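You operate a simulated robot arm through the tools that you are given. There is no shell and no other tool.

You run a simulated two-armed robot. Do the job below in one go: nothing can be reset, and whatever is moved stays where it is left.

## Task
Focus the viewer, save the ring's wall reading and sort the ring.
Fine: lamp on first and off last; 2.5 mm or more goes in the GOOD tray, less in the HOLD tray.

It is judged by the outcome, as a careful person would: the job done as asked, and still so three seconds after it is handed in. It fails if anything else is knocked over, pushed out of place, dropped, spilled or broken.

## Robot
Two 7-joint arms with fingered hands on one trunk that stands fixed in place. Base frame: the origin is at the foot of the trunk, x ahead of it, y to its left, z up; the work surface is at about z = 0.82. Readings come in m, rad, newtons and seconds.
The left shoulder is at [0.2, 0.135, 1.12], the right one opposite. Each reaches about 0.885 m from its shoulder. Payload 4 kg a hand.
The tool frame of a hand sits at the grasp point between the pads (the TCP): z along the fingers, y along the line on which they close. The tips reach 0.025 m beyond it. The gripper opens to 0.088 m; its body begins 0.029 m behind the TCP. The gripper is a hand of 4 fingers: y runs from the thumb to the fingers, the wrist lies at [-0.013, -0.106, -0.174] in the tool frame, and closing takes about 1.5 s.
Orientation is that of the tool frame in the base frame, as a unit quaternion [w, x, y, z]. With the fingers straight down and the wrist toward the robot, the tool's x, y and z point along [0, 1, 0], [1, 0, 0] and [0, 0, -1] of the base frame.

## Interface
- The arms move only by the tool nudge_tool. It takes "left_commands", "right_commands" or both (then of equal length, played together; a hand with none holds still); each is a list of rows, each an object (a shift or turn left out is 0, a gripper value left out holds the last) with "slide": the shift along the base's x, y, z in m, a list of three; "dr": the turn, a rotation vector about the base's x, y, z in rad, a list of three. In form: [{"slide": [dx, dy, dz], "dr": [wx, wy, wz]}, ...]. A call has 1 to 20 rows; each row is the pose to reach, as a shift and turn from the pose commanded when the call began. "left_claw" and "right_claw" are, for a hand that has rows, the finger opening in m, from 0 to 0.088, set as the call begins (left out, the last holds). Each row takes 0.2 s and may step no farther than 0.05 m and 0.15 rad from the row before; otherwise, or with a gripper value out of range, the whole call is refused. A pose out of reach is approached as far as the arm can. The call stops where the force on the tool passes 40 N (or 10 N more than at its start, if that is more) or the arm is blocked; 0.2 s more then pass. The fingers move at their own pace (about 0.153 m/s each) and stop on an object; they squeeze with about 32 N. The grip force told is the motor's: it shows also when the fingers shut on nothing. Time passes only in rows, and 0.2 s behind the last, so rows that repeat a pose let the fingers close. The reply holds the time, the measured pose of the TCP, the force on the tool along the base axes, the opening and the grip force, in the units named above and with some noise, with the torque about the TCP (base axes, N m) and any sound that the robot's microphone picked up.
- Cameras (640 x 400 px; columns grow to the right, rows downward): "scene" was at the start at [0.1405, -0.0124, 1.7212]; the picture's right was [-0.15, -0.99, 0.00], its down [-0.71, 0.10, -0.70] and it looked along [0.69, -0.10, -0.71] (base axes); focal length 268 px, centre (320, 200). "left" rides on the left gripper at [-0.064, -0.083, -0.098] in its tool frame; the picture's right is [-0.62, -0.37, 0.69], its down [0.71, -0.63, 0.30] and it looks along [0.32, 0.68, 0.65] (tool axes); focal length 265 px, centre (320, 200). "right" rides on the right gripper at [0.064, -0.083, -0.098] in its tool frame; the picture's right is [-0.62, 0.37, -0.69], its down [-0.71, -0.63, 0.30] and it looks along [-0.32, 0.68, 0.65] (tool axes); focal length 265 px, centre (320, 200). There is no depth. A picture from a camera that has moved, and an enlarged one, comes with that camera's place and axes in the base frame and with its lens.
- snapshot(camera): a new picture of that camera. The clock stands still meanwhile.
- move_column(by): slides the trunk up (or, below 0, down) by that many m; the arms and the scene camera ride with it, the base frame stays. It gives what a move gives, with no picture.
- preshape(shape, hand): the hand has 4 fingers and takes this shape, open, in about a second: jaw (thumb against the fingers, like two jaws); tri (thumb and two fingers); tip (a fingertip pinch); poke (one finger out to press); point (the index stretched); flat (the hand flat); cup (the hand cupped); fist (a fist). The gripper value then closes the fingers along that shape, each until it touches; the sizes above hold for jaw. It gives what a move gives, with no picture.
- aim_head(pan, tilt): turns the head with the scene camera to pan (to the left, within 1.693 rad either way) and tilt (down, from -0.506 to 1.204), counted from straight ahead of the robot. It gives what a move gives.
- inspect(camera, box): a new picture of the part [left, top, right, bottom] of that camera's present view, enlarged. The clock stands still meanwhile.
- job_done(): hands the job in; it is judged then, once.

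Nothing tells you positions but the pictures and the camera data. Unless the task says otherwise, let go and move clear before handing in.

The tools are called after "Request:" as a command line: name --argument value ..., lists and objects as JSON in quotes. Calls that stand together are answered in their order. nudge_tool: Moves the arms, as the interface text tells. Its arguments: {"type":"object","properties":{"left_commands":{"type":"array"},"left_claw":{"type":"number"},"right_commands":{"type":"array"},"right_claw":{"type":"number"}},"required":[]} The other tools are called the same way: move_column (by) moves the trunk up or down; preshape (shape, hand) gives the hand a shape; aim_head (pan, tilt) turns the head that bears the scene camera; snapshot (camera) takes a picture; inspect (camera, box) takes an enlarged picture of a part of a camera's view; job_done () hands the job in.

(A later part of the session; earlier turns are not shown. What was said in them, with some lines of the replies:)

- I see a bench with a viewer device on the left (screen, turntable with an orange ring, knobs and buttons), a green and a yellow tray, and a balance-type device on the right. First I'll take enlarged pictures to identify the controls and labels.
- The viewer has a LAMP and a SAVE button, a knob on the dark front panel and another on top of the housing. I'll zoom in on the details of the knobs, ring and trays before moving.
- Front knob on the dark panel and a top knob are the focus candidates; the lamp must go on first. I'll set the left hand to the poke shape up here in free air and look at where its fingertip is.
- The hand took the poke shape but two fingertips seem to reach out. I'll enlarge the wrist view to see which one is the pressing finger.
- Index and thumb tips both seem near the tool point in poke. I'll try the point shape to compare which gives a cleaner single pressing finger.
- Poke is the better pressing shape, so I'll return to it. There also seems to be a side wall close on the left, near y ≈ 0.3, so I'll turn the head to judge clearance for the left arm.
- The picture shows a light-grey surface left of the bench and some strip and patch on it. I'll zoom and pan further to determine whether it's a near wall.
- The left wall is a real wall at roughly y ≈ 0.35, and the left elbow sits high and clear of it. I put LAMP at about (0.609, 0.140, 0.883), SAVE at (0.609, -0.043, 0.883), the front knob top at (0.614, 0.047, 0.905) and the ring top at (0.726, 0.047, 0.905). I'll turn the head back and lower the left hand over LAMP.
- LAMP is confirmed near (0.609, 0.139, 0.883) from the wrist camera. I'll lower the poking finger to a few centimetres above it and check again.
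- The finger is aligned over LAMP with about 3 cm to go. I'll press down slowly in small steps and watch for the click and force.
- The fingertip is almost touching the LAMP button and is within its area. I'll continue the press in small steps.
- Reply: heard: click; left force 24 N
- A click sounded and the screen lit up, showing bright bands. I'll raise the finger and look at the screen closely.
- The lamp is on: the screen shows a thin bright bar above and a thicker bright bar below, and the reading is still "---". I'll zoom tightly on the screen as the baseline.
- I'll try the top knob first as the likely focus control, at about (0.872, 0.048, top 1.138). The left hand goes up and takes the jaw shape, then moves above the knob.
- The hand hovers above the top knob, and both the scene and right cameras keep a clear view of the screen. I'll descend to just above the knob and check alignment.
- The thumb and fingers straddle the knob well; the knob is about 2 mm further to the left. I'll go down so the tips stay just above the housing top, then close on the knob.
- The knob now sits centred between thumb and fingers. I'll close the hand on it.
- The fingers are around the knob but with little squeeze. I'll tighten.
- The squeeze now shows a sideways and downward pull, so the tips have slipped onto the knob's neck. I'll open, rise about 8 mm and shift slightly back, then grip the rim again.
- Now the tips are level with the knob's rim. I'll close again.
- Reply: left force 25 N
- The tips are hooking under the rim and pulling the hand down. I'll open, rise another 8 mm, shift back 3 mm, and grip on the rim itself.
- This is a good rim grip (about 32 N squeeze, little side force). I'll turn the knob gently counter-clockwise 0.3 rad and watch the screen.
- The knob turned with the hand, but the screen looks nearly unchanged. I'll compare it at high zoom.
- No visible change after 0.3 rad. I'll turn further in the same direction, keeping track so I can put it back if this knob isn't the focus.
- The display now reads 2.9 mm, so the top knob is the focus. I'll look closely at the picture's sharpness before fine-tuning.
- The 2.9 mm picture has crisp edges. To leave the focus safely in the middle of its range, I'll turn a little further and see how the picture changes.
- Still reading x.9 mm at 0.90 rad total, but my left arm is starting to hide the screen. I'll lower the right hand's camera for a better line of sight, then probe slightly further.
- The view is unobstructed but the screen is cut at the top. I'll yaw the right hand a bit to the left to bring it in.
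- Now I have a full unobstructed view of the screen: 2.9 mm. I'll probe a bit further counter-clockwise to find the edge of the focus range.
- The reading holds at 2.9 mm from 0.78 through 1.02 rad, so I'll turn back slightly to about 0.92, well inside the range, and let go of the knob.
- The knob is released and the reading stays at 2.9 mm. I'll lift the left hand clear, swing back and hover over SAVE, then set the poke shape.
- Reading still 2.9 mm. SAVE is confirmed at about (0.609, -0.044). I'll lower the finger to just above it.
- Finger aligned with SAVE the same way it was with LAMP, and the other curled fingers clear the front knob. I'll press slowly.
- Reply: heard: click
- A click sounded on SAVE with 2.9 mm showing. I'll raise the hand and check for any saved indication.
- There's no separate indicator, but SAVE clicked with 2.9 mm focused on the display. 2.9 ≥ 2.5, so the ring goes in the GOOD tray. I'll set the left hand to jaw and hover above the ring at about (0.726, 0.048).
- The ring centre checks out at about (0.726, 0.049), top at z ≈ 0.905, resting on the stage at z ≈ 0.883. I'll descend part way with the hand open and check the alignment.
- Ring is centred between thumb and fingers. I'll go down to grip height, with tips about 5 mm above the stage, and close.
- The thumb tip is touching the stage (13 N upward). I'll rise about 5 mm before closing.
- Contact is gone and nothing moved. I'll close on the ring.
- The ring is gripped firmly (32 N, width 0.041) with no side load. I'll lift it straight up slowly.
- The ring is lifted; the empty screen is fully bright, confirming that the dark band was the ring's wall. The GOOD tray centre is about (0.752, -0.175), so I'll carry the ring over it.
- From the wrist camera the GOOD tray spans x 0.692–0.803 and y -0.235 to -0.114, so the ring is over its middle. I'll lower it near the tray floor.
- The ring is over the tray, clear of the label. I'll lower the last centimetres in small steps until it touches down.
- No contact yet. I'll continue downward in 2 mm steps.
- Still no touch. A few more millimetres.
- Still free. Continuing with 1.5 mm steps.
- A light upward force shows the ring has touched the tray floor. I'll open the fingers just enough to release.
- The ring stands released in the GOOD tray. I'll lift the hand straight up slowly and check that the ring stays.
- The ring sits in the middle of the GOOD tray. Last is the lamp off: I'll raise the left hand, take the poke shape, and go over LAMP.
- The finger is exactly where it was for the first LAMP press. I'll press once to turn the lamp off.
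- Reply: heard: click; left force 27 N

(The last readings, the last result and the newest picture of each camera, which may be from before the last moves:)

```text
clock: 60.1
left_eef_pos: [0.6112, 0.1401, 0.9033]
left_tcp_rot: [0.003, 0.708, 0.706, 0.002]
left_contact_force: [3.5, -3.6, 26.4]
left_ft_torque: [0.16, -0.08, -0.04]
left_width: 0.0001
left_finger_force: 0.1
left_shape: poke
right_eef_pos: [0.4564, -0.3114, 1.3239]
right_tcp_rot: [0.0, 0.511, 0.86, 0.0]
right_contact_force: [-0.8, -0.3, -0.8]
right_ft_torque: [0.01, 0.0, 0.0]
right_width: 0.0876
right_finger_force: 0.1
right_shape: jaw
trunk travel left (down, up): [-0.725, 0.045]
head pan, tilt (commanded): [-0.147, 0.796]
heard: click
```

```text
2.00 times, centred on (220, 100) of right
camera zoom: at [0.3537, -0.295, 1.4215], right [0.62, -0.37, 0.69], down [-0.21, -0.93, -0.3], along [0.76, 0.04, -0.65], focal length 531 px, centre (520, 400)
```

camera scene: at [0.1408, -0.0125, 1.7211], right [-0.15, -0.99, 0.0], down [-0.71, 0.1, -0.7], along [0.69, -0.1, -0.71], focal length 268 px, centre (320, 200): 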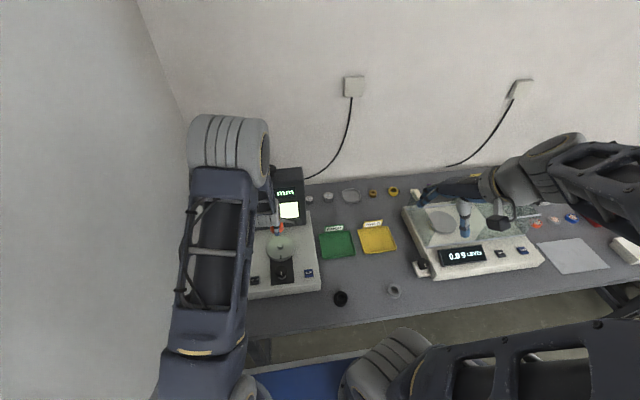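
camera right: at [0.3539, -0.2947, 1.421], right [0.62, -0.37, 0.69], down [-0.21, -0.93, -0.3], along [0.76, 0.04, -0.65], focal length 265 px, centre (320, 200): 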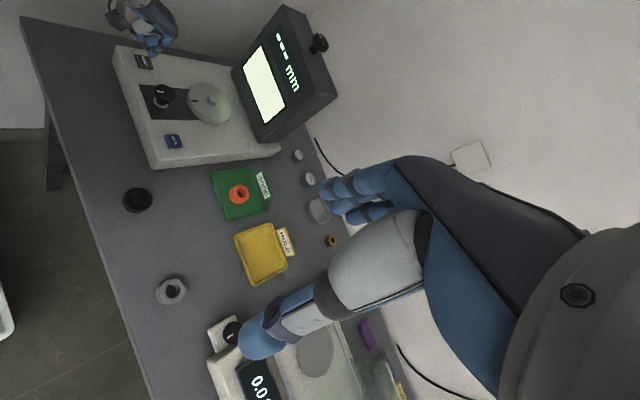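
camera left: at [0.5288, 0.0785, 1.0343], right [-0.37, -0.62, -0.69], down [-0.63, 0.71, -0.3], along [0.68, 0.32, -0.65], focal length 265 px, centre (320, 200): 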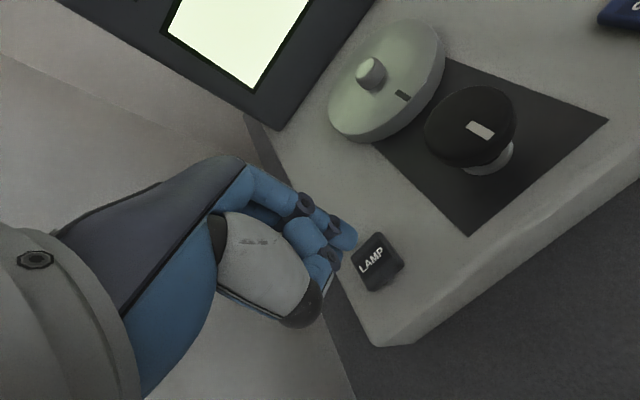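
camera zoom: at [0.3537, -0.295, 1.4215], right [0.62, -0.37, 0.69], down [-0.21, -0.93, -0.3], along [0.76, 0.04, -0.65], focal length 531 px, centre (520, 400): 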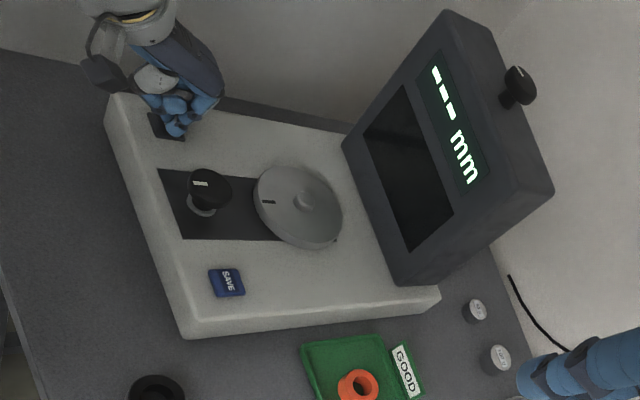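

The lamp is off (dark screen). I'll raise the left hand well clear and take a last look at everything.

Request:
nudge_tool --left_commands '[{"slide": [0.001, 0, 0.02]}, {"slide": [0.002, 0, 0.06]}, {"slide": [0.002, 0, 0.1]}, {"slide": [0.002, 0.005, 0.145]}, {"slide": [0.002, 0.01, 0.19]}, {"slide": [0.002, 0.015, 0.235]}, {"slide": [0.002, 0.02, 0.28]}, {"slide": [0.002, 0.025, 0.325]}, {"slide": [0.002, 0.03, 0.37]}, {"slide": [0.002, 0.035, 0.415]}]'

Request:
snapshot --camera "scene"

Request:
snapshot --camera "right"

Request:
inspect --camera "scene" --box '[230, 160, 410, 310]'

```text
clock: 62.5
left_eef_pos: [0.6139, 0.0978, 1.3086]
left_tcp_rot: [-0.006, 0.774, 0.633, -0.009]
left_contact_force: [0.0, 0.5, 0.2]
left_ft_torque: [-0.01, 0.03, 0.01]
left_width: 0.0001
left_finger_force: 0.0
left_shape: poke
right_eef_pos: [0.4581, -0.3098, 1.3238]
right_tcp_rot: [0.0, 0.51, 0.86, 0.0]
right_contact_force: [0.3, -0.1, -0.6]
right_ft_torque: [0.0, 0.01, 0.0]
right_width: 0.0875
right_finger_force: 0.2
right_shape: jaw
trunk travel left (down, up): [-0.725, 0.045]
head pan, tilt (commanded): [-0.147, 0.796]
stopped in row 10 (left hand): the arm was blocked; the commanded pose is now the measured one
```

```text
taken
camera scene: at [0.1407, -0.0122, 1.7212], right [-0.15, -0.99, 0.0], down [-0.71, 0.1, -0.7], along [0.69, -0.1, -0.71], focal length 268 px, centre (320, 200)
```

scene: 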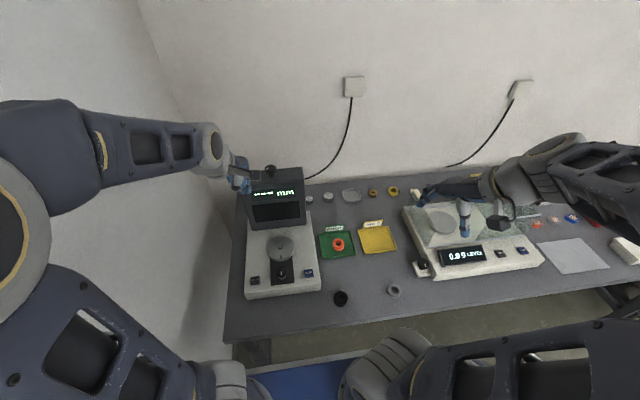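

```text
taken
camera right: at [0.3543, -0.2943, 1.4209], right [0.62, -0.37, 0.69], down [-0.21, -0.93, -0.3], along [0.76, 0.04, -0.65], focal length 265 px, centre (320, 200)
```

right: 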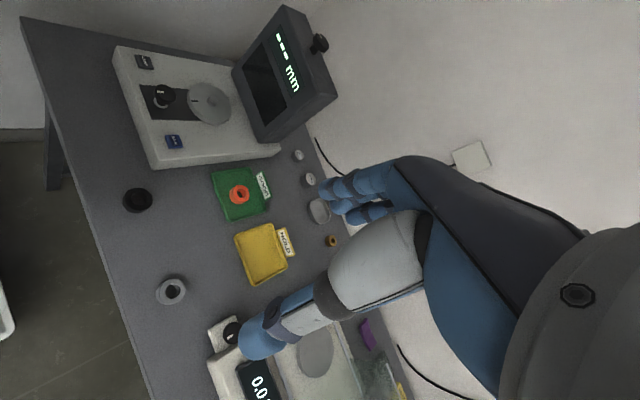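

```text
2.67 times, centred on (320, 235) of scene
camera zoom: at [0.1407, -0.0122, 1.7212], right [-0.15, -0.99, 0.0], down [-0.71, 0.1, -0.7], along [0.69, -0.1, -0.71], focal length 715 px, centre (320, 107)
```

zoom: 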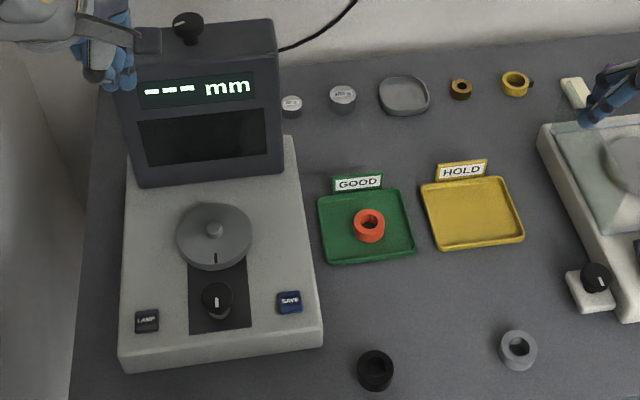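

The screen is dark, the ring is in the GOOD tray, and nothing else has moved. The left arm was only stopped while rising in free space, so I'll ease it back slightly from that limit and check once more.

Request:
nudge_tool --left_commands '[{"slide": [-0.01, -0.01, -0.02]}, {"slide": [-0.02, -0.02, -0.04]}, {"slide": [-0.02, -0.02, -0.04]}]'

Request:
snapshot --camera "scene"

Request:
inspect --camera "right" --box '[90, 0, 350, 260]'

```text
clock: 63.3
left_eef_pos: [0.5935, 0.0762, 1.2683]
left_tcp_rot: [-0.006, 0.775, 0.632, -0.009]
left_contact_force: [0.1, 0.1, 0.5]
left_ft_torque: [-0.02, 0.01, 0.0]
left_width: 0.0001
left_finger_force: 0.1
left_shape: poke
right_eef_pos: [0.4575, -0.3098, 1.3231]
right_tcp_rot: [0.0, 0.511, 0.86, 0.0]
right_contact_force: [-0.2, -0.6, 1.4]
right_ft_torque: [0.01, -0.01, -0.01]
right_width: 0.0878
right_finger_force: 0.1
right_shape: jaw
trunk travel left (down, up): [-0.725, 0.045]
head pan, tilt (commanded): [-0.147, 0.796]
```

```text
taken
camera scene: at [0.1405, -0.0124, 1.7212], right [-0.15, -0.99, 0.0], down [-0.71, 0.1, -0.7], along [0.69, -0.1, -0.71], focal length 268 px, centre (320, 200)
```

scene: 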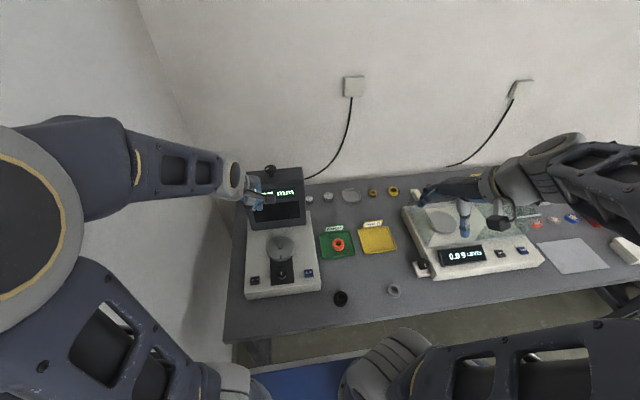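

```text
1.54 times, centred on (220, 130) of right
camera zoom: at [0.3541, -0.2946, 1.4209], right [0.62, -0.37, 0.69], down [-0.21, -0.93, -0.3], along [0.76, 0.04, -0.65], focal length 408 px, centre (474, 308)
```

zoom: 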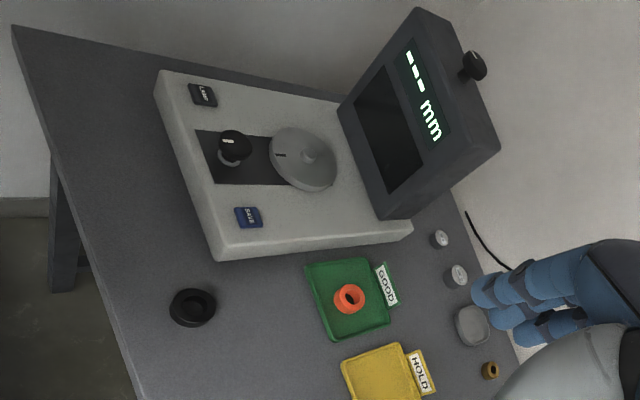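

The lamp is off, the focus was set with a stable 2.9 mm reading when SAVE clicked, the ring lies in the GOOD tray, and both hands are clear. I'm handing in the job.

Request:
job_done

```text
The job is handed in.
```

The ring's wall reads 2.9 mm, above the 2.5 mm limit, so it is now in the GOOD tray.

- **Lamp:** I switched it on first and off last, and the screen is dark again.
- **Focus:** The knob on top of the housing is the focus. The reading held at 2.9 mm over about a quarter radian of turn, and I left the knob in the middle of that range.
- **Save:** I pressed SAVE once while the display showed 2.9 mm and heard it click. The viewer shows no separate "saved" sign, so the click is the only confirmation.
- **Clear-up:** Nothing else on the bench was moved, and both hands are clear. The left arm was stopped once while rising at the end, probably by the side wall, and I eased it back.
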